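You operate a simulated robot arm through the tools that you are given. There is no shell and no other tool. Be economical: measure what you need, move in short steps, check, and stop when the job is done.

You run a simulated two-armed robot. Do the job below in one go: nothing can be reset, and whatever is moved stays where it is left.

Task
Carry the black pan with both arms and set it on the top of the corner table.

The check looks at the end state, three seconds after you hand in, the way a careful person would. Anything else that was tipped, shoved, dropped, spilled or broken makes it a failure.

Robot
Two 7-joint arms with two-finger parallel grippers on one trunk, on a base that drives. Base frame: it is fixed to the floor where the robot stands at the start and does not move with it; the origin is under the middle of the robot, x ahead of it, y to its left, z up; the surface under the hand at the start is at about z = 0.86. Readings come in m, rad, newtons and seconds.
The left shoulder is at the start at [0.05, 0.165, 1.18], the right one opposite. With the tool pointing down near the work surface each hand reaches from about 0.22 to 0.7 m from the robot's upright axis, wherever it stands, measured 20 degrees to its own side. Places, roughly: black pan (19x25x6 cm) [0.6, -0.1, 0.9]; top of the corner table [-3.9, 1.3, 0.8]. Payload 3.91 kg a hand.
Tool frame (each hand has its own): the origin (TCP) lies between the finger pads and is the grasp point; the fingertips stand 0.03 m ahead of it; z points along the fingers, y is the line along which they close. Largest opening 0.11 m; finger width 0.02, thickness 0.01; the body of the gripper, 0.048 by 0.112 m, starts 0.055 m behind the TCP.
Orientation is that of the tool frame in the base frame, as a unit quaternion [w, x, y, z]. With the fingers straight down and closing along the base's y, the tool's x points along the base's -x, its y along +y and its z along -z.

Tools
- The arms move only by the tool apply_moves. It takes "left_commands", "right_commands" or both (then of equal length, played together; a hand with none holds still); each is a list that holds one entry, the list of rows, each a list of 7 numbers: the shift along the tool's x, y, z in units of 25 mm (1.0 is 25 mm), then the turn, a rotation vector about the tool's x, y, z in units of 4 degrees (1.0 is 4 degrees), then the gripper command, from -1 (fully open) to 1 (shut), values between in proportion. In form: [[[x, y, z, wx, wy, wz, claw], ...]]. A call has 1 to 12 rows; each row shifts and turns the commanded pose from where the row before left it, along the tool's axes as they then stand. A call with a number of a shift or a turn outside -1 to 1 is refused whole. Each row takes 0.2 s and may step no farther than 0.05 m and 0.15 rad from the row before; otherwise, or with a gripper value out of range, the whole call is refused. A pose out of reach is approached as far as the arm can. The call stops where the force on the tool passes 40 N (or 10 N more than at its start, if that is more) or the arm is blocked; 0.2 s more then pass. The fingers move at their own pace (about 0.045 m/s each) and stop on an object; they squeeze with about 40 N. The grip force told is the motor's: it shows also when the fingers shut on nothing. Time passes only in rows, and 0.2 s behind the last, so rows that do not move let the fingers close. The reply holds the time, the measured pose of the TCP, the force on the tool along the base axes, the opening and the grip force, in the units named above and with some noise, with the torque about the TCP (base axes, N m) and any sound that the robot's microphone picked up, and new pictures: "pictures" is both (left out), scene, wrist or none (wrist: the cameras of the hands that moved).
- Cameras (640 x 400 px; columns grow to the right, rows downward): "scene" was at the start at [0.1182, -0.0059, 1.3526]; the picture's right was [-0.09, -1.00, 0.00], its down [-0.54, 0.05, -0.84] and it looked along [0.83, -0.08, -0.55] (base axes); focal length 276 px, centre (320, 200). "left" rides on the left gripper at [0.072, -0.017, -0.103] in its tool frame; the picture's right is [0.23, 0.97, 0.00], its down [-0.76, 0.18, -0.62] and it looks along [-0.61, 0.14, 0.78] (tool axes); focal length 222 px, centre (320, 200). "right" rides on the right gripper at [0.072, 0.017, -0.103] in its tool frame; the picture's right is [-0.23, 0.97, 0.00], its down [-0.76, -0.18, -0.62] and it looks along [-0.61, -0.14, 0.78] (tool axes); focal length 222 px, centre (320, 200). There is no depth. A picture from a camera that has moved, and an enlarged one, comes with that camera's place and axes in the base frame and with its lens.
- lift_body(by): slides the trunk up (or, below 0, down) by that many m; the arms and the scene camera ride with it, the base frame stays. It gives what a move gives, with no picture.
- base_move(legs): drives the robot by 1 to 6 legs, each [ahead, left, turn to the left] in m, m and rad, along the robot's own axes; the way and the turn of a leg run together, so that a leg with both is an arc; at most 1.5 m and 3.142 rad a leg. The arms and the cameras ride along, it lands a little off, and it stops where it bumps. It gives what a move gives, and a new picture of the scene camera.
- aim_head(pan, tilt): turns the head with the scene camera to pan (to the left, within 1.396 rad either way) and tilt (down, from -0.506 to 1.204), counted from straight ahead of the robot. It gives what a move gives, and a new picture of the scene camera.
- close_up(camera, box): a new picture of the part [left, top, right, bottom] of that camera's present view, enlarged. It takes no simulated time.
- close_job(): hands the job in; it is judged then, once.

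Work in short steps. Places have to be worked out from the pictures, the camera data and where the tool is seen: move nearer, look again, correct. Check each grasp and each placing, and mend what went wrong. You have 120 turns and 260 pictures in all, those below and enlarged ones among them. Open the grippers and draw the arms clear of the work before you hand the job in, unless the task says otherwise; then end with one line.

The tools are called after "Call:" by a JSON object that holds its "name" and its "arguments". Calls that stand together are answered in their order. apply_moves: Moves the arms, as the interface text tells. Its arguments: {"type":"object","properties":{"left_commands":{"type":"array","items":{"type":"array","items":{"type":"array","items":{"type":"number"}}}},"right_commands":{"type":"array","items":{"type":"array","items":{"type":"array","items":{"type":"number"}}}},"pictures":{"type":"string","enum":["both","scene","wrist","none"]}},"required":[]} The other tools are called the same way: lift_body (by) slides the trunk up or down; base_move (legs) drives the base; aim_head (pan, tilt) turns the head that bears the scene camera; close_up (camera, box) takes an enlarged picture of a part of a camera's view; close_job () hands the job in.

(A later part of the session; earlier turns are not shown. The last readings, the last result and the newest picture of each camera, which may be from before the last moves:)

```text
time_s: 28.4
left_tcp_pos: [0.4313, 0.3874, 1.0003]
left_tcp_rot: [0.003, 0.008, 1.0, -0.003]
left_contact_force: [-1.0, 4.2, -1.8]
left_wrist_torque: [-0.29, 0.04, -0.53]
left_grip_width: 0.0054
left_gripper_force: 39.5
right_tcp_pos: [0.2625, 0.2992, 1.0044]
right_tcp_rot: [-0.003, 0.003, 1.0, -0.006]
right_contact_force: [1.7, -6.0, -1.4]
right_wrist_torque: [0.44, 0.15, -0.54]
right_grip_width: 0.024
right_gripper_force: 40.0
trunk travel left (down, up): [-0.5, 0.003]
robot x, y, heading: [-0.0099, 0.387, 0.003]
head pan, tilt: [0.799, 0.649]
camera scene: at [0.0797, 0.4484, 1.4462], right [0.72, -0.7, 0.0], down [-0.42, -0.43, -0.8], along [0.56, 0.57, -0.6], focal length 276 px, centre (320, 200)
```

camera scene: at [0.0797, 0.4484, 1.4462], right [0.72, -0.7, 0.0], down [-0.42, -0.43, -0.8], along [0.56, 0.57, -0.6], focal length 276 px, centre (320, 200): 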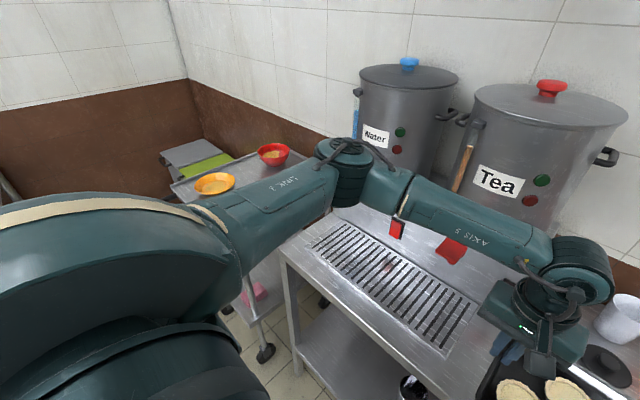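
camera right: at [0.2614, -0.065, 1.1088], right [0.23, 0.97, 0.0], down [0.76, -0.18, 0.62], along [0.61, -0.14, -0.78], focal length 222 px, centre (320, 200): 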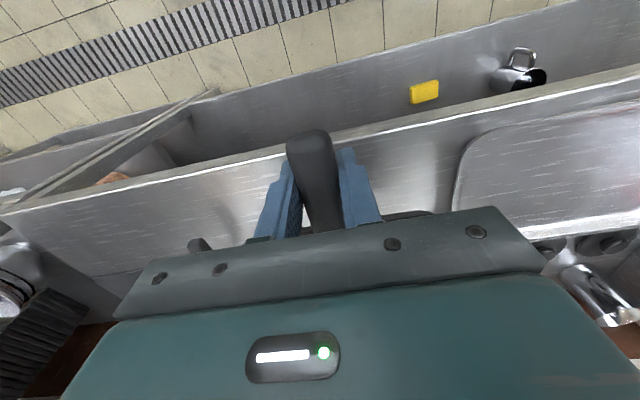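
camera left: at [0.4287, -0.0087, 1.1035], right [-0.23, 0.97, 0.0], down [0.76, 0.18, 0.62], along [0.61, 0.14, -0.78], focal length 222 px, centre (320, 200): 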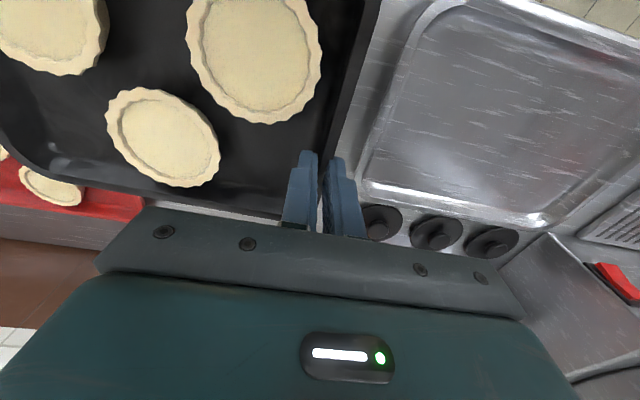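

The elbow sits right in front of the taps. Before backing up I look to the right-rear to locate the opposite counter.

Call:
{"name": "aim_head", "arguments": {"pan": -1.39, "tilt": 0.6}}

```text
time_s: 30.5
left_tcp_pos: [0.4318, 0.3886, 0.9995]
left_tcp_rot: [0.003, 0.008, 1.0, -0.003]
left_contact_force: [-2.3, 7.3, -2.2]
left_wrist_torque: [-0.25, 0.11, -0.57]
left_grip_width: 0.0055
left_gripper_force: 39.8
right_tcp_pos: [0.2632, 0.3001, 1.0057]
right_tcp_rot: [-0.003, 0.004, 1.0, -0.005]
right_contact_force: [2.1, -7.7, -1.0]
right_wrist_torque: [0.45, -0.16, -0.82]
right_grip_width: 0.0241
right_gripper_force: 40.0
trunk travel left (down, up): [-0.5, 0.003]
robot x, y, heading: [-0.0125, 0.3836, -0.0]
head pan, tilt: [-1.389, 0.6]
camera scene: at [0.035, 0.2993, 1.4505], right [-0.98, -0.18, 0.0], down [-0.1, 0.56, -0.83], along [0.15, -0.81, -0.56], focal length 276 px, centre (320, 200)
```

scene: 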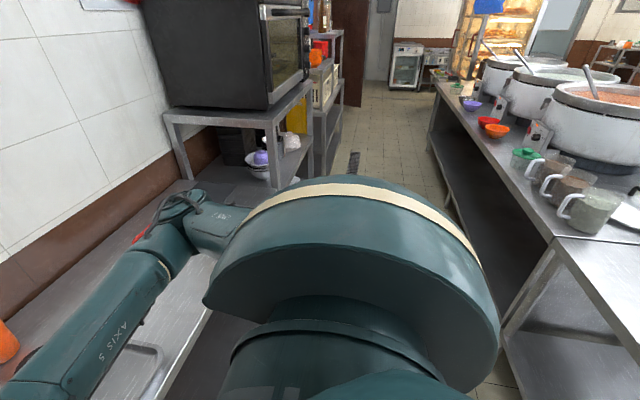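

The opposite counter edge is at x ≈ −0.57, so there is room to back up about 0.14 m, which clears the taps. Then I continue left.

Call:
{"name": "base_move", "arguments": {"legs": [[-0.14, 0, 0]]}}

Call:
{"name": "aim_head", "arguments": {"pan": 1.0, "tilt": 0.6}}

```text
time_s: 31.8
left_tcp_pos: [0.2907, 0.3882, 1.001]
left_tcp_rot: [0.003, 0.008, 1.0, -0.003]
left_contact_force: [-2.8, 7.0, -2.7]
left_wrist_torque: [-0.3, -0.01, -0.57]
left_grip_width: 0.0059
left_gripper_force: 40.1
right_tcp_pos: [0.1221, 0.3008, 1.0042]
right_tcp_rot: [-0.003, 0.003, 1.0, -0.006]
right_contact_force: [1.9, -6.1, -1.8]
right_wrist_torque: [0.44, 0.03, -0.62]
right_grip_width: 0.0241
right_gripper_force: 39.7
trunk travel left (down, up): [-0.5, 0.003]
robot x, y, heading: [-0.1496, 0.387, -0.004]
head pan, tilt: [-1.389, 0.6]
camera scene: at [-0.1071, 0.2996, 1.4505], right [-0.98, -0.18, 0.0], down [-0.1, 0.56, -0.83], along [0.15, -0.81, -0.56], focal length 276 px, centre (320, 200)
```

scene: 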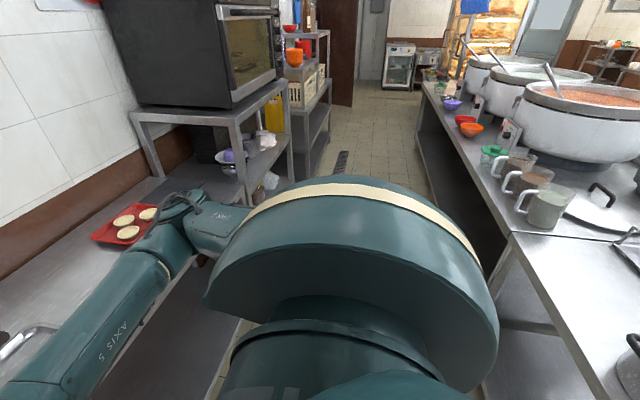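

```text
time_s: 34.0
left_tcp_pos: [0.2902, 0.389, 1.0004]
left_tcp_rot: [0.002, 0.007, 1.0, -0.002]
left_contact_force: [-2.4, 7.2, -1.7]
left_wrist_torque: [-0.27, 0.19, -0.54]
left_grip_width: 0.0056
left_gripper_force: 40.4
right_tcp_pos: [0.1214, 0.3006, 1.0047]
right_tcp_rot: [-0.004, 0.003, 1.0, -0.005]
right_contact_force: [2.7, -6.3, -1.1]
right_wrist_torque: [0.4, -0.17, -0.81]
right_grip_width: 0.0239
right_gripper_force: 40.7
trunk travel left (down, up): [-0.5, 0.003]
robot x, y, heading: [-0.1462, 0.3831, 0.001]
head pan, tilt: [1.0, 0.6]
camera scene: at [-0.0739, 0.4608, 1.4505], right [0.84, -0.54, 0.0], down [-0.31, -0.47, -0.83], along [0.45, 0.69, -0.56], focal length 276 px, centre (320, 200)
```

scene: 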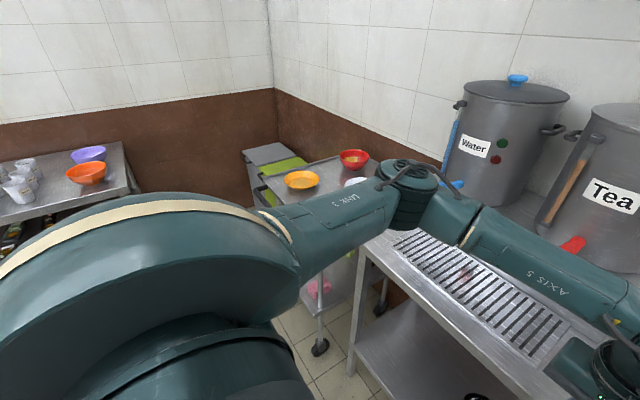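

The elbow is now clear of the taps. The cart is at x ≥ 0.3 with low bowls, and the shelf front is at y ≈ 1.6. I strafe left 0.4 m and look left again.

Call:
{"name": "base_move", "arguments": {"legs": [[0, 0.4, 0]]}}

Call:
{"name": "aim_head", "arguments": {"pan": 1.39, "tilt": 0.5}}

```text
time_s: 38.0
left_tcp_pos: [0.292, 0.7806, 0.9995]
left_tcp_rot: [0.003, 0.012, 1.0, -0.004]
left_contact_force: [-0.6, 5.9, -2.4]
left_wrist_torque: [-0.29, 0.04, -0.54]
left_grip_width: 0.0058
left_gripper_force: 40.5
right_tcp_pos: [0.1238, 0.6931, 1.0064]
right_tcp_rot: [-0.004, 0.007, 1.0, -0.005]
right_contact_force: [0.9, -5.9, -1.4]
right_wrist_torque: [0.44, 0.05, -0.59]
right_grip_width: 0.0238
right_gripper_force: 40.6
trunk travel left (down, up): [-0.5, 0.003]
robot x, y, heading: [-0.15, 0.7799, -0.004]
head pan, tilt: [1.0, 0.6]
camera scene: at [-0.0711, 0.8556, 1.4504], right [0.84, -0.55, 0.0], down [-0.31, -0.47, -0.82], along [0.45, 0.69, -0.57], focal length 276 px, centre (320, 200)
```

scene: 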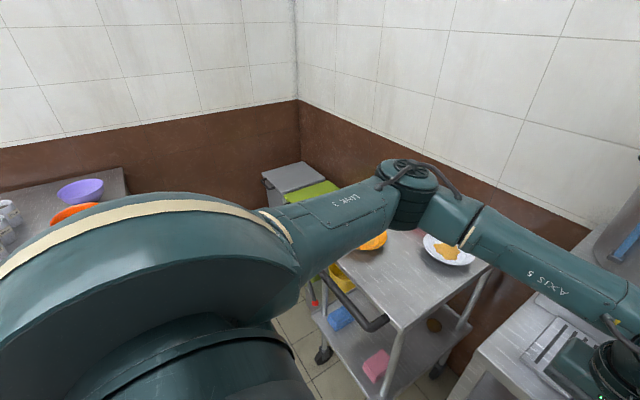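

```text
time_s: 38.9
left_tcp_pos: [0.2923, 0.7808, 1.0018]
left_tcp_rot: [0.002, 0.012, 1.0, -0.002]
left_contact_force: [-1.2, 3.4, -2.3]
left_wrist_torque: [-0.32, -0.04, -0.46]
left_grip_width: 0.0057
left_gripper_force: 40.0
right_tcp_pos: [0.1253, 0.693, 1.0051]
right_tcp_rot: [-0.005, 0.008, 1.0, -0.006]
right_contact_force: [2.1, -4.1, -2.0]
right_wrist_torque: [0.44, 0.21, -0.4]
right_grip_width: 0.0238
right_gripper_force: 39.8
trunk travel left (down, up): [-0.5, 0.003]
robot x, y, heading: [-0.1478, 0.7799, -0.011]
head pan, tilt: [1.389, 0.499]
camera scene: at [-0.1022, 0.8708, 1.4595], right [0.98, -0.19, 0.0], down [-0.09, -0.47, -0.88], along [0.17, 0.86, -0.48], focal length 276 px, centre (320, 200)
```

scene: 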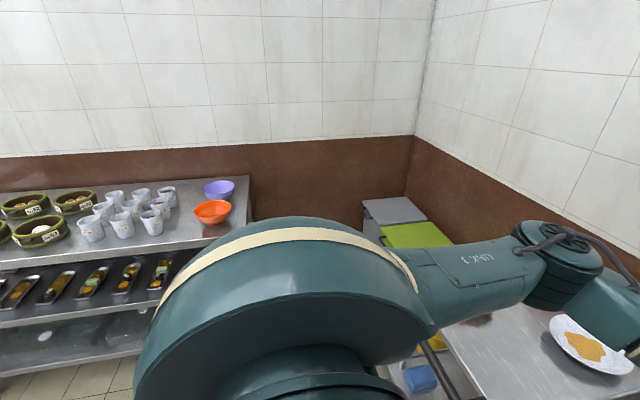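

There is enough clearance to turn in place: sweep radius ≈ 0.55 m, shelf front at y ≈ 1.6 or more, and low bowls on the cart. I turn left 90° and look ahead.

Call:
{"name": "base_move", "arguments": {"legs": [[0, 0, 0.8]]}}

Call:
{"name": "aim_head", "arguments": {"pan": 1.2, "tilt": 0.45}}

```text
time_s: 41.4
left_tcp_pos: [0.1571, 1.0964, 1.0001]
left_tcp_rot: [0.003, -0.378, 0.926, -0.003]
left_contact_force: [-6.2, 2.2, -2.2]
left_wrist_torque: [-0.18, -0.15, -0.56]
left_grip_width: 0.0057
left_gripper_force: 39.3
right_tcp_pos: [0.1038, 0.9155, 1.0036]
right_tcp_rot: [-0.002, -0.381, 0.924, -0.006]
right_contact_force: [5.0, -3.1, -0.4]
right_wrist_torque: [0.35, 0.32, -0.7]
right_grip_width: 0.0236
right_gripper_force: 40.0
trunk travel left (down, up): [-0.5, 0.003]
robot x, y, heading: [-0.1476, 0.7766, 0.791]
head pan, tilt: [1.389, 0.499]
camera scene: at [-0.1802, 0.8776, 1.4595], right [0.82, 0.57, 0.0], down [0.27, -0.39, -0.88], along [-0.5, 0.72, -0.48], focal length 276 px, centre (320, 200)
```

scene: 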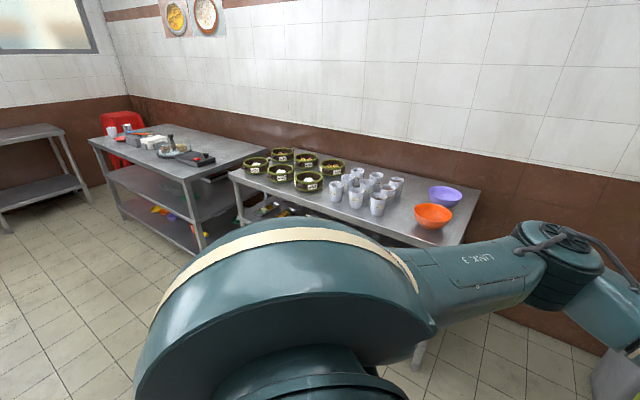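

```text
time_s: 42.1
left_tcp_pos: [0.1577, 1.0965, 1.0011]
left_tcp_rot: [0.003, -0.378, 0.926, -0.001]
left_contact_force: [-3.8, 1.9, -1.6]
left_wrist_torque: [-0.17, -0.29, -0.44]
left_grip_width: 0.0056
left_gripper_force: 39.7
right_tcp_pos: [0.1036, 0.9145, 1.0043]
right_tcp_rot: [-0.002, -0.382, 0.924, -0.006]
right_contact_force: [3.3, -1.2, -2.2]
right_wrist_torque: [0.12, 0.51, -0.33]
right_grip_width: 0.0239
right_gripper_force: 39.9
trunk travel left (down, up): [-0.5, 0.003]
robot x, y, heading: [-0.1533, 0.7779, 0.788]
head pan, tilt: [1.201, 0.45]
camera scene: at [-0.1656, 0.8867, 1.464], right [0.91, 0.41, 0.0], down [0.18, -0.4, -0.9], along [-0.37, 0.82, -0.44], focal length 276 px, centre (320, 200)
```

scene: 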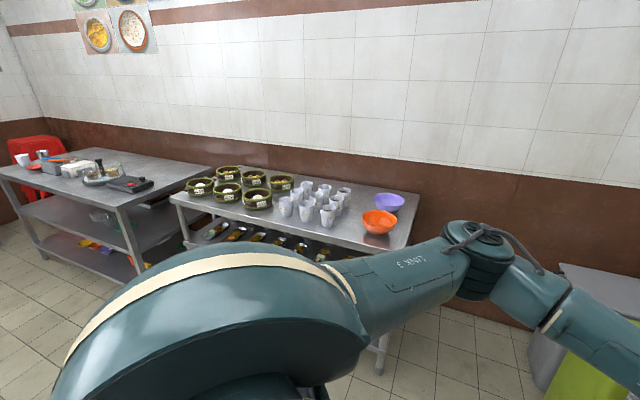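

The corner table is visible far ahead at about (−3.8, 1.4), with an empty top. I turn the remaining way to face it.

Call:
{"name": "base_move", "arguments": {"legs": [[0, 0, 1.2], [0, 0, 1.15]]}}

Call:
{"name": "aim_head", "arguments": {"pan": 0.0, "tilt": 0.4}}

```text
time_s: 48.3
left_tcp_pos: [-0.5903, 0.7847, 1.0019]
left_tcp_rot: [-0.003, 1.0, -0.019, -0.003]
left_contact_force: [1.5, -5.5, -2.4]
left_wrist_torque: [0.27, -0.05, -0.49]
left_grip_width: 0.0057
left_gripper_force: 40.1
right_tcp_pos: [-0.4215, 0.8691, 1.005]
right_tcp_rot: [-0.005, 1.0, -0.015, 0.003]
right_contact_force: [-1.2, 6.2, -1.8]
right_wrist_torque: [-0.44, -0.02, -0.68]
right_grip_width: 0.0238
right_gripper_force: 39.9
trunk travel left (down, up): [-0.5, 0.003]
robot x, y, heading: [-0.1496, 0.7805, 3.118]
head pan, tilt: [1.201, 0.45]
camera scene: at [-0.214, 0.6977, 1.464], right [-0.92, 0.39, 0.0], down [0.17, 0.4, -0.9], along [-0.35, -0.83, -0.44], focal length 276 px, centre (320, 200)
```

scene: 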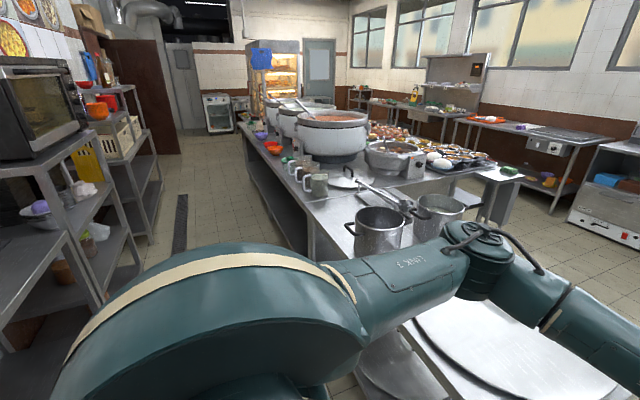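

```text
time_s: 49.7
left_tcp_pos: [-0.5904, 0.7852, 1.0006]
left_tcp_rot: [-0.003, 1.0, -0.019, -0.003]
left_contact_force: [2.3, -4.4, -1.5]
left_wrist_torque: [0.28, -0.12, -0.44]
left_grip_width: 0.0055
left_gripper_force: 39.8
right_tcp_pos: [-0.4209, 0.8695, 1.0035]
right_tcp_rot: [-0.005, 1.0, -0.015, 0.004]
right_contact_force: [-2.3, 4.6, -2.0]
right_wrist_torque: [-0.41, -0.01, -0.52]
right_grip_width: 0.0238
right_gripper_force: 40.6
trunk travel left (down, up): [-0.5, 0.003]
robot x, y, heading: [-0.1454, 0.777, 3.115]
head pan, tilt: [0.0, 0.4]
camera scene: at [-0.2712, 0.7849, 1.4687], right [0.02, 1.0, 0.0], down [0.39, -0.01, -0.92], along [-0.92, 0.02, -0.39], focal length 276 px, centre (320, 200)
```

scene: 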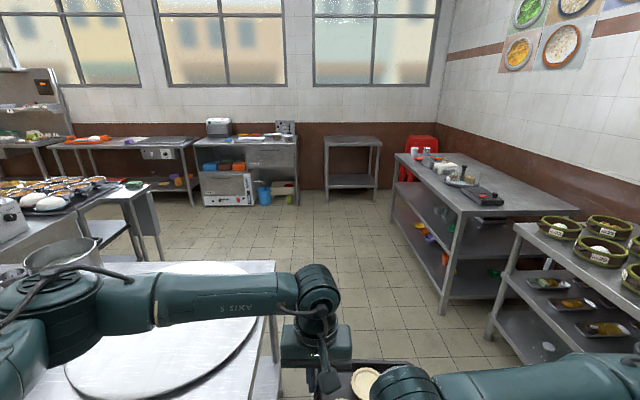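

The corner table is straight ahead, with its front edge at about x −3.5 and y 0.9–1.55. The corridor lies between the griddle counter (ends at y ≈ 0.63) and the shelves (fronts at y ≈ 1.68 and 1.48). I shift right to y ≈ 1.05, then drive ahead.

Call:
{"name": "base_move", "arguments": {"legs": [[0, -0.27, 0.02]]}}

Call:
{"name": "base_move", "arguments": {"legs": [[1.0, 0, 0]]}}

```text
time_s: 52.7
left_tcp_pos: [-0.5857, 1.0522, 1.0007]
left_tcp_rot: [-0.002, 1.0, -0.013, -0.002]
left_contact_force: [2.7, -5.0, -1.8]
left_wrist_torque: [0.25, 0.0, -0.49]
left_grip_width: 0.0054
left_gripper_force: 39.6
right_tcp_pos: [-0.4185, 1.1377, 1.0053]
right_tcp_rot: [-0.005, 1.0, -0.009, 0.003]
right_contact_force: [-1.5, 5.0, -2.5]
right_wrist_torque: [-0.46, -0.02, -0.61]
right_grip_width: 0.0239
right_gripper_force: 39.9
trunk travel left (down, up): [-0.5, 0.003]
robot x, y, heading: [-0.1437, 1.0531, 3.127]
head pan, tilt: [0.0, 0.4]
camera scene: at [-0.2661, 1.056, 1.4687], right [0.01, 1.0, 0.0], down [0.39, -0.01, -0.92], along [-0.92, 0.01, -0.39], focal length 276 px, centre (320, 200)
```

scene: 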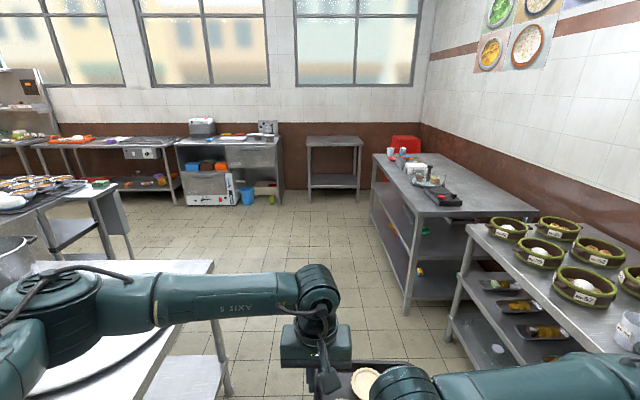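

```text
time_s: 57.9
left_tcp_pos: [-1.5751, 1.0578, 1.001]
left_tcp_rot: [-0.003, 1.0, -0.01, -0.003]
left_contact_force: [1.1, -5.1, -1.1]
left_wrist_torque: [0.28, -0.03, -0.47]
left_grip_width: 0.0053
left_gripper_force: 40.2
right_tcp_pos: [-1.4072, 1.1459, 1.0041]
right_tcp_rot: [-0.006, 1.0, -0.006, 0.003]
right_contact_force: [-1.6, 4.2, -1.3]
right_wrist_torque: [-0.43, -0.06, -0.53]
right_grip_width: 0.0241
right_gripper_force: 39.7
trunk travel left (down, up): [-0.5, 0.003]
robot x, y, heading: [-1.1336, 1.058, 3.134]
head pan, tilt: [0.0, 0.4]
camera scene: at [-1.2555, 1.0636, 1.4686], right [0.01, 1.0, 0.0], down [0.39, 0.0, -0.92], along [-0.92, 0.0, -0.39], focal length 276 px, centre (320, 200)
```

scene: 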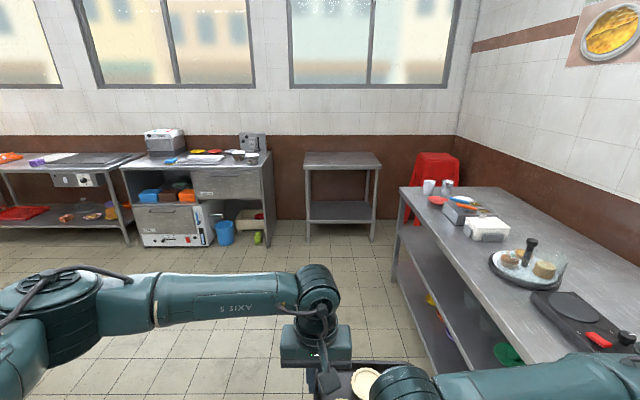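

Clear ahead. The table top spans about x −3.53 to −4.07 and y 0.96 to 1.58. I drive on.

Call:
{"name": "base_move", "arguments": {"legs": [[1.5, -0.05, 0]]}}

Call:
{"name": "aim_head", "arguments": {"pan": 0.0, "tilt": 0.6}}

```text
refused: leg 1 is longer than a leg can be; nothing moved
```

```text
time_s: 58.6
left_tcp_pos: [-1.5746, 1.0573, 1.001]
left_tcp_rot: [-0.003, 1.0, -0.01, -0.003]
left_contact_force: [1.6, -3.1, -1.0]
left_wrist_torque: [0.3, 0.03, -0.42]
left_grip_width: 0.0054
left_gripper_force: 40.2
right_tcp_pos: [-1.4078, 1.147, 1.0038]
right_tcp_rot: [-0.006, 1.0, -0.005, 0.004]
right_contact_force: [-1.4, 3.0, -2.3]
right_wrist_torque: [-0.46, -0.18, -0.3]
right_grip_width: 0.0239
right_gripper_force: 40.2
trunk travel left (down, up): [-0.5, 0.003]
robot x, y, heading: [-1.1313, 1.0601, 3.135]
head pan, tilt: [0.0, 0.6]
camera scene: at [-1.2509, 1.0636, 1.4505], right [0.01, 1.0, 0.0], down [0.56, 0.0, -0.83], along [-0.83, 0.0, -0.56], focal length 276 px, centre (320, 200)
```

scene: 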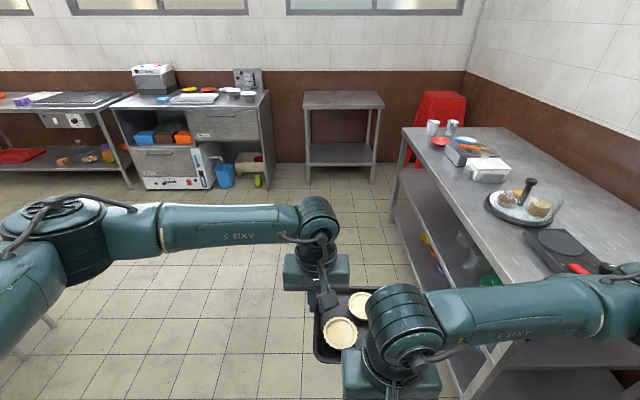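

That leg was just over the limit, so I use a slightly shorter one. The tarts sit well.

Call:
{"name": "base_move", "arguments": {"legs": [[1.45, -0.04, 0]]}}

```text
time_s: 65.8
left_tcp_pos: [-3.0241, 1.0887, 1.0]
left_tcp_rot: [-0.003, 1.0, -0.002, -0.003]
left_contact_force: [0.7, -5.7, -2.8]
left_wrist_torque: [0.23, -0.08, -0.47]
left_grip_width: 0.0056
left_gripper_force: 39.7
right_tcp_pos: [-2.8562, 1.1782, 1.0039]
right_tcp_rot: [-0.005, 1.0, 0.003, 0.003]
right_contact_force: [-1.7, 5.1, -1.7]
right_wrist_torque: [-0.44, -0.04, -0.55]
right_grip_width: 0.0239
right_gripper_force: 39.4
trunk travel left (down, up): [-0.5, 0.003]
robot x, y, heading: [-2.5843, 1.0961, -3.128]
head pan, tilt: [0.0, 0.6]
camera scene: at [-2.7005, 1.0989, 1.4504], right [-0.01, 1.0, 0.0], down [0.57, 0.01, -0.82], along [-0.82, -0.01, -0.57], focal length 276 px, centre (320, 200)
```

scene: 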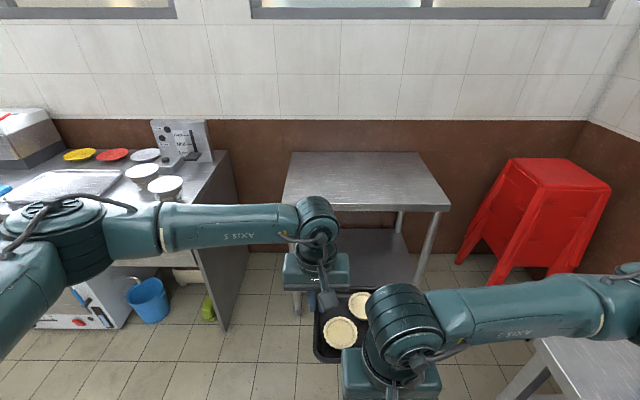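

The table front edge is at x ≈ −3.59 and its y range is 0.95–1.60. I drive ahead 0.66 m with a small shift to the right.

Call:
{"name": "base_move", "arguments": {"legs": [[0.4, -0.07, -0.01], [0.27, 0, 0]]}}

Call:
{"name": "aim_head", "arguments": {"pan": 0.0, "tilt": 0.8}}

```text
time_s: 69.8
left_tcp_pos: [-3.6949, 1.1594, 1.0007]
left_tcp_rot: [-0.003, 1.0, -0.007, -0.002]
left_contact_force: [1.0, -5.2, -2.6]
left_wrist_torque: [0.23, -0.04, -0.45]
left_grip_width: 0.0054
left_gripper_force: 40.1
right_tcp_pos: [-3.5273, 1.2482, 1.0043]
right_tcp_rot: [-0.004, 1.0, -0.003, 0.003]
right_contact_force: [-1.8, 4.2, -1.1]
right_wrist_torque: [-0.45, 0.0, -0.58]
right_grip_width: 0.0238
right_gripper_force: 39.9
trunk travel left (down, up): [-0.5, 0.003]
robot x, y, heading: [-3.2531, 1.1641, 3.137]
head pan, tilt: [0.0, 0.6]
camera scene: at [-3.3709, 1.1675, 1.4504], right [0.0, 1.0, 0.0], down [0.57, 0.0, -0.82], along [-0.82, 0.0, -0.57], focal length 276 px, centre (320, 200)
```

scene: 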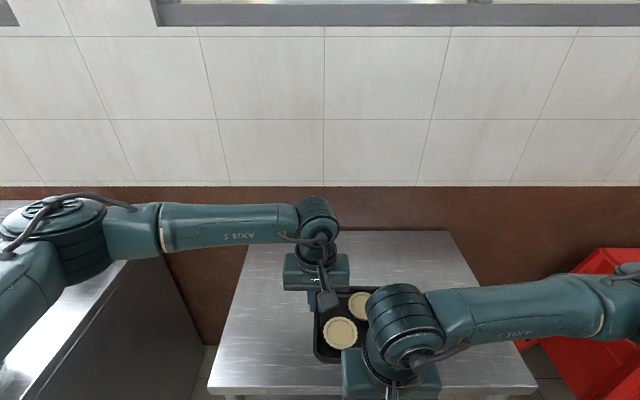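

```text
time_s: 70.5
left_tcp_pos: [-3.6932, 1.1599, 1.0009]
left_tcp_rot: [-0.001, 1.0, -0.007, -0.002]
left_contact_force: [1.7, -2.0, -0.5]
left_wrist_torque: [0.31, 0.01, -0.38]
left_grip_width: 0.0055
left_gripper_force: 40.3
right_tcp_pos: [-3.5267, 1.2495, 1.0045]
right_tcp_rot: [-0.006, 1.0, -0.003, 0.004]
right_contact_force: [-0.9, 2.6, -2.5]
right_wrist_torque: [-0.42, -0.18, -0.2]
right_grip_width: 0.0238
right_gripper_force: 40.0
trunk travel left (down, up): [-0.5, 0.003]
robot x, y, heading: [-3.2513, 1.1695, 3.141]
head pan, tilt: [0.0, 0.799]
camera scene: at [-3.3623, 1.1675, 1.4336], right [0.0, 1.0, 0.0], down [0.72, 0.0, -0.7], along [-0.7, 0.0, -0.72], focal length 276 px, centre (320, 200)
```

scene: 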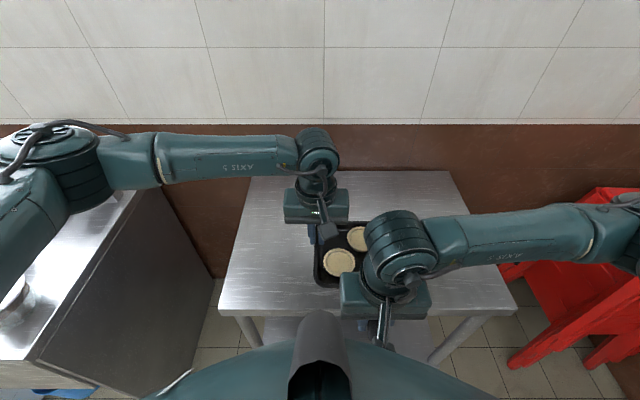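

The pan is above the table's front part. I extend both hands 0.15 m forward together, then check.

Call:
{"name": "apply_moves", "arguments": {"left_commands": [[[-0.3, 0, 0, 0, 0, 0, 1], [-0.6, 0, 0, 0, 0, 0, 1], [-0.6, 0, 0, 0, 0, 0, 1], [-0.6, 0, 0, 0, 0, 0, 1], [-0.6, 0, 0, 0, 0, 0, 1], [-0.6, 0, 0, 0, 0, 0, 1], [-0.6, 0, 0, 0, 0, 0, 1], [-0.6, 0, 0, 0, 0, 0, 1], [-0.6, 0, 0, 0, 0, 0, 1], [-0.6, 0, 0, 0, 0, 0, 1], [-0.3, 0, 0, 0, 0, 0, 1], [0, 0, 0, 0, 0, 0, 1]]], "right_commands": [[[-0.3, 0, 0, 0, 0, 0, 1], [-0.6, 0, 0, 0, 0, 0, 1], [-0.6, 0, 0, 0, 0, 0, 1], [-0.6, 0, 0, 0, 0, 0, 1], [-0.6, 0, 0, 0, 0, 0, 1], [-0.6, 0, 0, 0, 0, 0, 1], [-0.6, 0, 0, 0, 0, 0, 1], [-0.6, 0, 0, 0, 0, 0, 1], [-0.6, 0, 0, 0, 0, 0, 1], [-0.6, 0, 0, 0, 0, 0, 1], [-0.3, 0, 0, 0, 0, 0, 1], [0, 0, 0, 0, 0, 0, 1]]]}}

Call:
{"name": "lift_body", "arguments": {"by": -0.12}}

Call:
{"name": "close_up", "arguments": {"camera": "scene", "box": [200, 140, 520, 340]}}

Call:
{"name": "close_up", "arguments": {"camera": "left", "box": [0, 0, 640, 400]}}

Call:
{"name": "close_up", "arguments": {"camera": "right", "box": [0, 0, 640, 400]}}

```text
time_s: 73.2
left_tcp_pos: [-3.8446, 1.1598, 1.0028]
left_tcp_rot: [-0.002, 1.0, -0.007, -0.003]
left_contact_force: [-8.8, -11.1, -7.0]
left_wrist_torque: [0.06, 0.6, -0.57]
left_grip_width: 0.0054
left_gripper_force: 40.2
right_tcp_pos: [-3.6767, 1.2491, 1.0026]
right_tcp_rot: [-0.006, 1.0, -0.002, 0.004]
right_contact_force: [8.6, 11.8, 4.1]
right_wrist_torque: [-0.78, 0.28, -0.72]
right_grip_width: 0.0244
right_gripper_force: 40.6
trunk travel left (down, up): [-0.5, 0.003]
robot x, y, heading: [-3.2514, 1.1638, 3.14]
head pan, tilt: [0.0, 0.799]
camera scene: at [-3.3625, 1.1675, 1.4336], right [0.0, 1.0, 0.0], down [0.72, 0.0, -0.7], along [-0.7, 0.0, -0.72], focal length 276 px, centre (320, 200)
camera right: at [-3.6063, 1.2299, 1.1059], right [-0.23, -0.97, -0.01], down [-0.77, 0.17, 0.62], along [-0.6, 0.15, -0.79], focal length 222 px, centre (320, 200)
camera left: at [-3.7715, 1.176, 1.1058], right [0.21, -0.98, -0.01], down [-0.76, -0.17, 0.63], along [-0.61, -0.13, -0.78], focal length 222 px, centre (320, 200)
```

scene: 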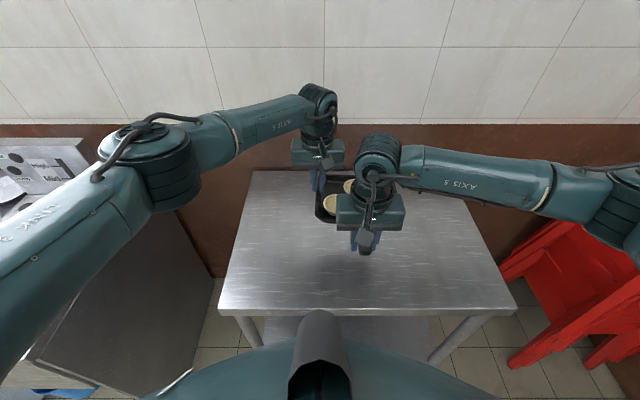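
right: 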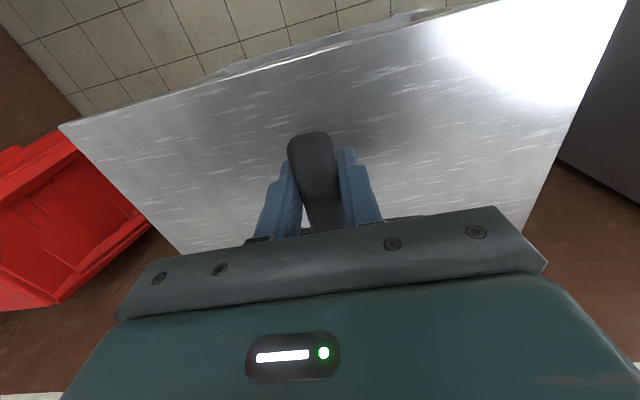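
left: 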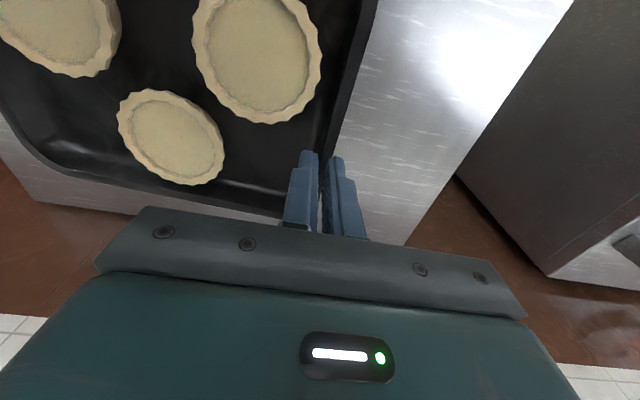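

```text
time_s: 74.7
left_tcp_pos: [-3.8449, 1.1605, 0.8826]
left_tcp_rot: [-0.002, 1.0, -0.007, -0.003]
left_contact_force: [-10.9, -12.7, -3.2]
left_wrist_torque: [0.04, 0.21, -0.53]
left_grip_width: 0.0048
left_gripper_force: 39.8
right_tcp_pos: [-3.6773, 1.2489, 0.882]
right_tcp_rot: [-0.006, 1.0, -0.003, 0.005]
right_contact_force: [10.9, 11.7, -0.6]
right_wrist_torque: [-0.34, -0.12, -0.48]
right_grip_width: 0.0238
right_gripper_force: 39.8
trunk travel left (down, up): [-0.38, 0.123]
robot x, y, heading: [-3.2512, 1.1666, 3.149]
head pan, tilt: [0.0, 0.799]
```

```text
2.00 times, centred on (360, 240) of scene
camera zoom: at [-3.3623, 1.1675, 1.3136], right [0.0, 1.0, 0.0], down [0.72, 0.0, -0.7], along [-0.7, 0.0, -0.72], focal length 552 px, centre (240, 120)
```

zoom: 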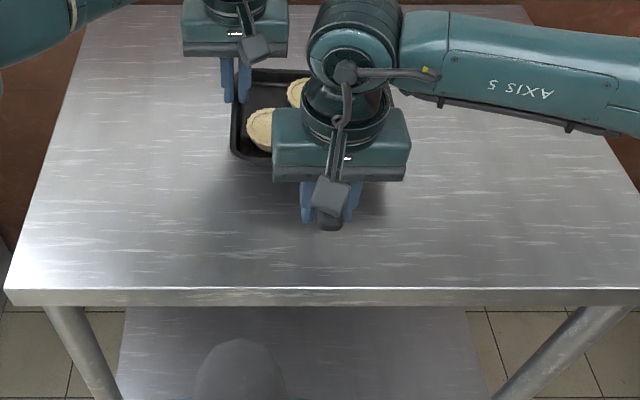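

```text
1.00 times, centred on (320, 200) of left (not enlarged: the box is as wide or as high as the picture)
camera zoom: at [-3.7712, 1.176, 0.9858], right [0.21, -0.98, -0.01], down [-0.76, -0.17, 0.63], along [-0.61, -0.13, -0.78], focal length 222 px, centre (320, 200)
```

zoom: 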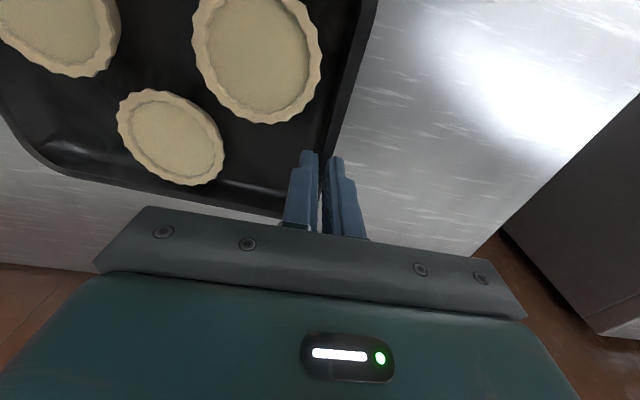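

```text
1.00 times, centred on (320, 200) of right (not enlarged: the box is as wide or as high as the picture)
camera zoom: at [-3.606, 1.2298, 0.9861], right [-0.23, -0.97, -0.01], down [-0.77, 0.17, 0.62], along [-0.6, 0.15, -0.79], focal length 222 px, centre (320, 200)
```

zoom: 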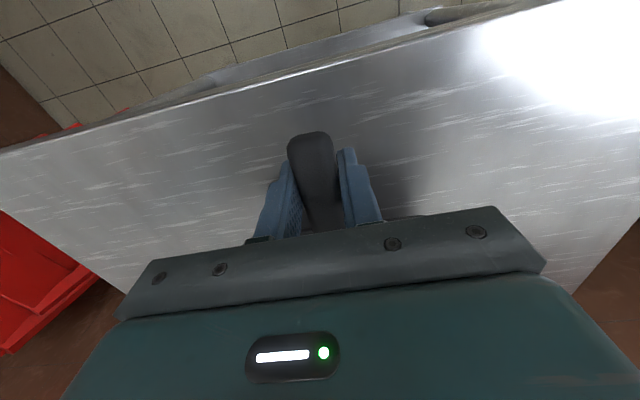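

The pan hangs about 4 cm above the top and well inside the edges. I relax the squeeze between the hands and level the handle slightly.

Call:
{"name": "apply_moves", "arguments": {"left_commands": [[[-0.05, 0.04, 0, 0, 0, 0, 1], [-0.05, 0.04, 0, 0, 0, 0, 1], [0, 0, 0, 0, 0, 0, 1]]], "right_commands": [[[0.03, -0.04, -0.1, 0, 0, 0, 1], [0.03, -0.04, -0.1, 0, 0, 0, 1], [0, 0, 0, 0, 0, 0, 1]]], "pictures": "none"}}

Call:
{"name": "lift_body", "arguments": {"by": -0.025}}

Call:
{"name": "close_up", "arguments": {"camera": "scene", "box": [280, 110, 440, 210]}}

```text
time_s: 75.5
left_tcp_pos: [-3.8433, 1.1622, 0.8829]
left_tcp_rot: [-0.004, 1.0, -0.007, 0.0]
left_contact_force: [8.1, -0.8, 8.2]
left_wrist_torque: [0.38, -1.3, -0.49]
left_grip_width: 0.0054
left_gripper_force: 40.2
right_tcp_pos: [-3.6758, 1.2499, 0.8881]
right_tcp_rot: [-0.005, 1.0, -0.003, 0.001]
right_contact_force: [-8.7, 1.3, -11.7]
right_wrist_torque: [0.38, -0.44, -0.42]
right_grip_width: 0.0238
right_gripper_force: 40.3
trunk travel left (down, up): [-0.38, 0.123]
robot x, y, heading: [-3.2501, 1.166, 3.142]
head pan, tilt: [0.0, 0.799]
```

```text
time_s: 76.2
left_tcp_pos: [-3.844, 1.1622, 0.8566]
left_tcp_rot: [-0.006, 1.0, -0.009, 0.0]
left_contact_force: [21.0, 6.1, 7.7]
left_wrist_torque: [0.53, -0.84, -0.32]
left_grip_width: 0.0054
left_gripper_force: 39.9
right_tcp_pos: [-3.6763, 1.2507, 0.8625]
right_tcp_rot: [-0.005, 1.0, -0.004, 0.002]
right_contact_force: [-21.1, -6.0, -11.0]
right_wrist_torque: [0.09, -0.73, -0.4]
right_grip_width: 0.0236
right_gripper_force: 40.2
trunk travel left (down, up): [-0.355, 0.148]
robot x, y, heading: [-3.2532, 1.1642, 3.143]
head pan, tilt: [0.0, 0.799]
```

```text
4.00 times, centred on (360, 160) of scene
camera zoom: at [-3.3622, 1.1675, 1.2886], right [0.0, 1.0, 0.0], down [0.72, 0.0, -0.7], along [-0.7, 0.0, -0.72], focal length 1104 px, centre (160, 360)
```

zoom: 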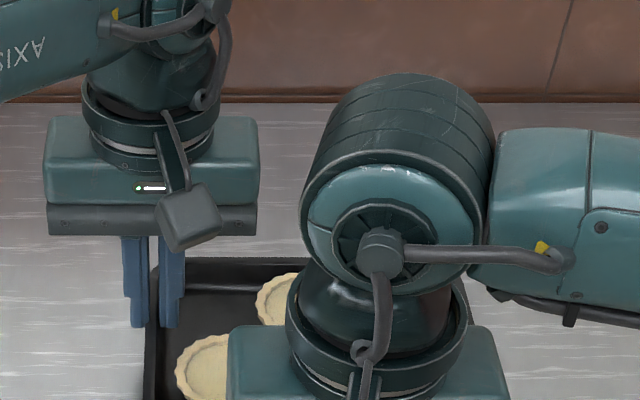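

That over-corrected, with about 21 N of pull now, so I undo most of the x correction.

Call:
{"name": "apply_moves", "arguments": {"left_commands": [[[0.06, -0.02, 0, 0, 0, 0, 1], [0, 0, 0, 0, 0, 0, 1], [0, 0, 0, 0, 0, 0, 1]]], "right_commands": [[[-0.03, 0.02, 0.08, 0, 0, 0, 1], [0, 0, 0, 0, 0, 0, 1], [0, 0, 0, 0, 0, 0, 1]]], "pictures": "wrist"}}

```text
time_s: 77.0
left_tcp_pos: [-3.844, 1.1598, 0.857]
left_tcp_rot: [-0.003, 1.0, -0.007, -0.001]
left_contact_force: [14.1, 8.1, -4.2]
left_wrist_torque: [0.57, 0.06, 0.44]
left_grip_width: 0.0053
left_gripper_force: 39.9
right_tcp_pos: [-3.676, 1.2504, 0.861]
right_tcp_rot: [-0.003, 1.0, -0.003, 0.003]
right_contact_force: [-14.3, -8.3, 1.7]
right_wrist_torque: [-1.05, 0.37, -0.34]
right_grip_width: 0.0235
right_gripper_force: 40.1
trunk travel left (down, up): [-0.355, 0.148]
robot x, y, heading: [-3.2526, 1.166, 3.145]
head pan, tilt: [0.0, 0.799]
camera right: at [-3.6059, 1.2307, 0.9648], right [-0.23, -0.97, -0.01], down [-0.76, 0.18, 0.62], along [-0.6, 0.15, -0.78], focal length 222 px, centre (320, 200)
camera left: at [-3.7709, 1.1751, 0.9598], right [0.21, -0.98, -0.01], down [-0.76, -0.17, 0.62], along [-0.61, -0.13, -0.78], focal length 222 px, centre (320, 200)
```

right: 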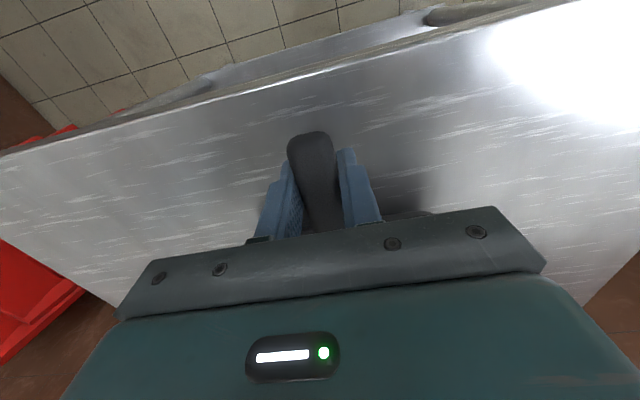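
left: 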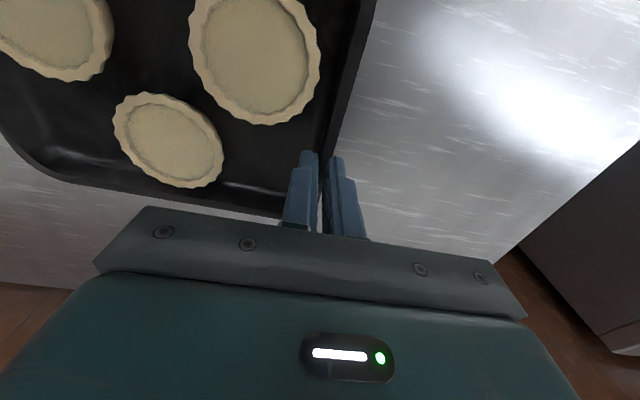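

Vertical forces are small. I lower on in small steps, watching for contact.

Call:
{"name": "apply_moves", "arguments": {"left_commands": [[[0.03, 0.02, 0.2, 0, 0, 0, 1], [0, 0, 0.2, 0, 0, 0, 1], [0, 0, 0, 0, 0, 0, 1]]], "right_commands": [[[0, 0, 0.2, 0, 0, 0, 1], [0, 0, 0.2, 0, 0, 0, 1], [0, 0, 0, 0, 0, 0, 1]]], "pictures": "none"}}

Call:
{"name": "close_up", "arguments": {"camera": "scene", "box": [280, 110, 440, 210]}}

```text
time_s: 77.8
left_tcp_pos: [-3.8427, 1.1602, 0.8479]
left_tcp_rot: [-0.004, 1.0, -0.008, -0.001]
left_contact_force: [12.6, 7.9, -5.2]
left_wrist_torque: [0.53, 0.24, 0.51]
left_grip_width: 0.0053
left_gripper_force: 40.0
right_tcp_pos: [-3.6764, 1.2504, 0.8497]
right_tcp_rot: [-0.006, 1.0, -0.003, 0.003]
right_contact_force: [-11.6, -8.7, 3.3]
right_wrist_torque: [-1.02, 0.34, -0.24]
right_grip_width: 0.024
right_gripper_force: 40.3
trunk travel left (down, up): [-0.355, 0.148]
robot x, y, heading: [-3.2545, 1.1635, 3.141]
head pan, tilt: [0.0, 0.799]
```

```text
4.00 times, centred on (360, 160) of scene
camera zoom: at [-3.3624, 1.1675, 1.2886], right [0.0, 1.0, 0.0], down [0.72, 0.0, -0.7], along [-0.7, 0.0, -0.72], focal length 1104 px, centre (160, 360)
```

zoom: 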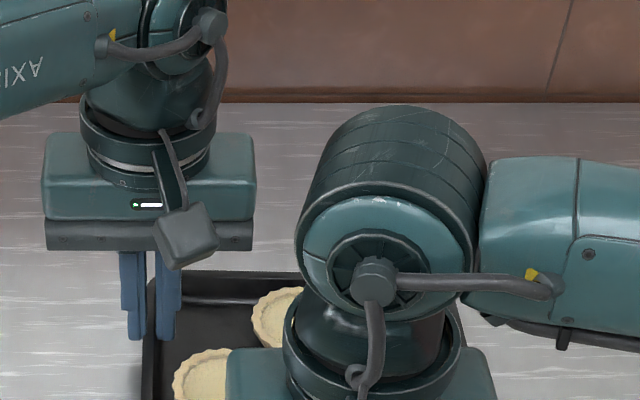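

No clear contact yet (the vertical sum is about −2 N). I keep lowering in finer steps.

Call:
{"name": "apply_moves", "arguments": {"left_commands": [[[0, 0, 0.12, 0, 0, 0, 1], [0, 0, 0.1, 0, 0, 0, 1], [0, 0, 0, 0, 0, 0, 1]]], "right_commands": [[[0, 0, 0.08, 0, 0, 0, 1], [0, 0, 0.06, 0, 0, 0, 1], [0, 0, 0, 0, 0, 0, 1]]], "pictures": "none"}}

```text
time_s: 78.6
left_tcp_pos: [-3.842, 1.159, 0.8435]
left_tcp_rot: [-0.003, 1.0, -0.007, -0.003]
left_contact_force: [14.3, 5.7, 11.4]
left_wrist_torque: [0.52, -0.32, 0.51]
left_grip_width: 0.0053
left_gripper_force: 39.5
right_tcp_pos: [-3.6758, 1.2504, 0.8475]
right_tcp_rot: [-0.007, 1.0, -0.003, 0.003]
right_contact_force: [-15.7, -9.0, -3.3]
right_wrist_torque: [-0.02, 0.45, -0.12]
right_grip_width: 0.0235
right_gripper_force: 40.4
trunk travel left (down, up): [-0.355, 0.148]
robot x, y, heading: [-3.2499, 1.1639, 3.142]
head pan, tilt: [0.0, 0.799]
```

The left/far side is now on the table (+11 N). I lower the handle side a little further.

Call:
{"name": "apply_moves", "arguments": {"right_commands": [[[0, 0, 0.08, 0, 0, 0, 1], [0, 0, 0.08, 0, 0, 0, 1], [0, 0, 0, 0, 0, 0, 1]]], "pictures": "wrist"}}

Call:
{"name": "close_up", "arguments": {"camera": "scene", "box": [280, 110, 440, 210]}}

```text
time_s: 79.4
left_tcp_pos: [-3.843, 1.1594, 0.8443]
left_tcp_rot: [-0.003, 1.0, -0.007, -0.004]
left_contact_force: [1.9, 8.8, 0.4]
left_wrist_torque: [0.63, 0.91, 0.65]
left_grip_width: 0.0055
left_gripper_force: 40.2
right_tcp_pos: [-3.675, 1.2508, 0.8454]
right_tcp_rot: [-0.004, 1.0, -0.003, 0.001]
right_contact_force: [-2.3, -2.4, 26.9]
right_wrist_torque: [0.0, 0.81, -0.17]
right_grip_width: 0.0236
right_gripper_force: 39.6
trunk travel left (down, up): [-0.355, 0.148]
robot x, y, heading: [-3.2549, 1.1645, 3.139]
head pan, tilt: [0.0, 0.799]
camera right: at [-3.6041, 1.2314, 0.9496], right [-0.23, -0.97, -0.01], down [-0.76, 0.18, 0.62], along [-0.6, 0.15, -0.78], focal length 222 px, centre (320, 200)
```

right: 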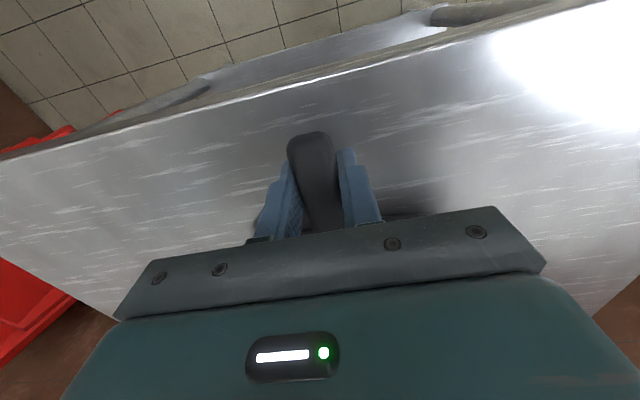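

```text
4.00 times, centred on (360, 160) of scene
camera zoom: at [-3.36, 1.1677, 1.2891], right [0.0, 1.0, 0.0], down [0.72, 0.0, -0.7], along [-0.7, 0.0, -0.72], focal length 1104 px, centre (160, 360)
```

zoom: 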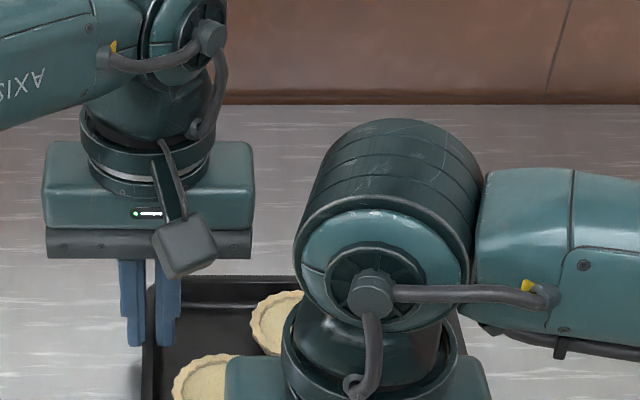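

The pan is now pressed on the table. I ease the right hand up 1.5 mm and open the right gripper gradually, with the left still holding.

Call:
{"name": "apply_moves", "arguments": {"right_commands": [[[0, 0, -0.06, 0, 0, 0, 1], [0, 0, 0, 0, 0, 0, 1], [0, 0, 0, 0, 0, 0, 0.55], [0, 0, 0, 0, 0, 0, 0.3], [0, 0, 0, 0, 0, 0, 0.0], [0, 0, 0, 0, 0, 0, -0.2], [0, 0, 0, 0, 0, 0, -0.2]]], "pictures": "wrist"}}

```text
time_s: 81.0
left_tcp_pos: [-3.8422, 1.1588, 0.8447]
left_tcp_rot: [-0.003, 1.0, -0.006, -0.004]
left_contact_force: [1.7, 0.1, 14.2]
left_wrist_torque: [0.34, -0.67, 0.39]
left_grip_width: 0.0054
left_gripper_force: 40.0
right_tcp_pos: [-3.6758, 1.2503, 0.8457]
right_tcp_rot: [-0.005, 1.0, -0.003, 0.003]
right_contact_force: [-0.8, -0.4, -0.4]
right_wrist_torque: [-0.01, -0.04, 0.03]
right_grip_width: 0.066
right_gripper_force: 0.1
trunk travel left (down, up): [-0.355, 0.148]
robot x, y, heading: [-3.2511, 1.1646, 3.142]
head pan, tilt: [0.0, 0.799]
camera right: at [-3.6046, 1.231, 0.9488], right [-0.23, -0.97, -0.01], down [-0.76, 0.17, 0.62], along [-0.6, 0.15, -0.78], focal length 222 px, centre (320, 200)
```

right: 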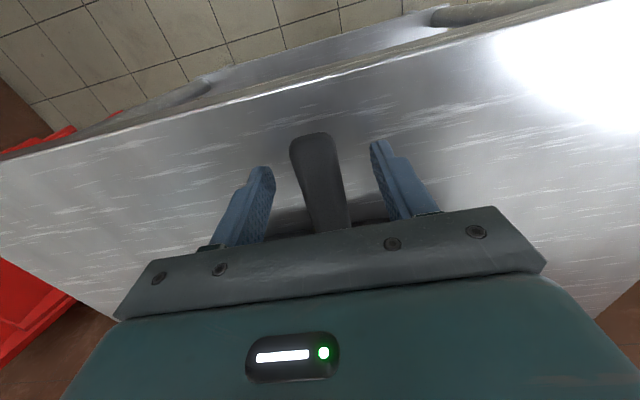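

The handle is free. I lift the right hand clear to see the pan fully.

Call:
{"name": "apply_moves", "arguments": {"right_commands": [[[0, 0, -0.7, 0, 0, 0, -0.2], [0, 0, -1, 0, 0, 0, -0.2], [0, 0, -1, 0, 0, 0, -0.2], [0, 0, -1, 0, 0, 0, -0.2], [0.5, 0, -1, 0, 0, 0, -0.2], [1, -0.5, -0.5, 0, 0, 0, -0.2], [1, -1, 0, 0, 0, 0, -0.2], [1, -1, 0, 0, 0, 0, -0.2], [0, -1, 0, 0, 0, 0, -0.2], [0, -1, 0, 0, 0, 0, -0.2], [0, 0, 0, 0, 0, 0, -0.2]]], "pictures": "none"}}

Call:
{"name": "close_up", "arguments": {"camera": "scene", "box": [280, 110, 440, 210]}}

Call:
{"name": "close_up", "arguments": {"camera": "left", "box": [0, 0, 640, 400]}}

```text
time_s: 83.4
left_tcp_pos: [-3.8441, 1.1597, 0.8432]
left_tcp_rot: [-0.003, 1.0, -0.008, -0.004]
left_contact_force: [-3.1, -3.6, 15.8]
left_wrist_torque: [0.27, 0.21, -0.21]
left_grip_width: 0.0054
left_gripper_force: 40.0
right_tcp_pos: [-3.5879, 1.362, 0.9756]
right_tcp_rot: [-0.006, 1.0, -0.002, 0.002]
right_contact_force: [-0.6, 0.5, -0.4]
right_wrist_torque: [-0.04, -0.02, -0.03]
right_grip_width: 0.0659
right_gripper_force: 0.0
trunk travel left (down, up): [-0.355, 0.148]
robot x, y, heading: [-3.2577, 1.1659, 3.14]
head pan, tilt: [0.0, 0.799]
```

```text
4.00 times, centred on (360, 160) of scene
camera zoom: at [-3.361, 1.1671, 1.2888], right [0.0, 1.0, 0.0], down [0.72, 0.0, -0.7], along [-0.7, 0.0, -0.72], focal length 1104 px, centre (160, 360)
```

zoom: 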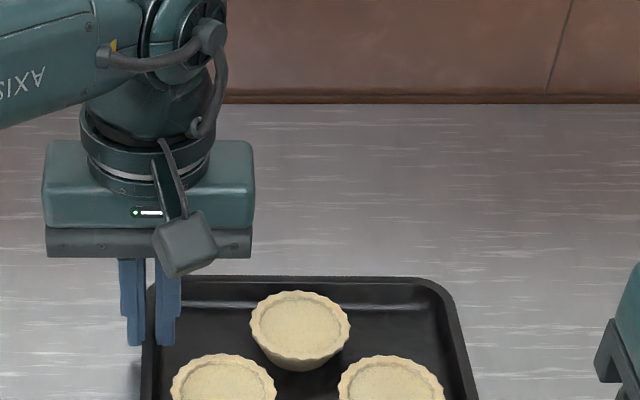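

```text
1.00 times, centred on (320, 200) of left (not enlarged: the box is as wide or as high as the picture)
camera zoom: at [-3.7693, 1.1746, 0.9463], right [0.21, -0.98, -0.01], down [-0.76, -0.17, 0.63], along [-0.61, -0.13, -0.78], focal length 222 px, centre (320, 200)
```

zoom: 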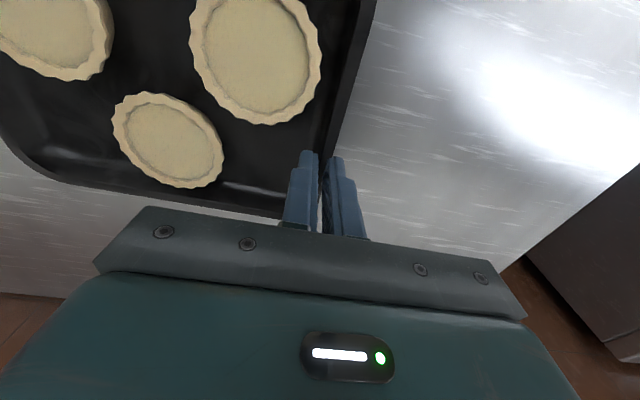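

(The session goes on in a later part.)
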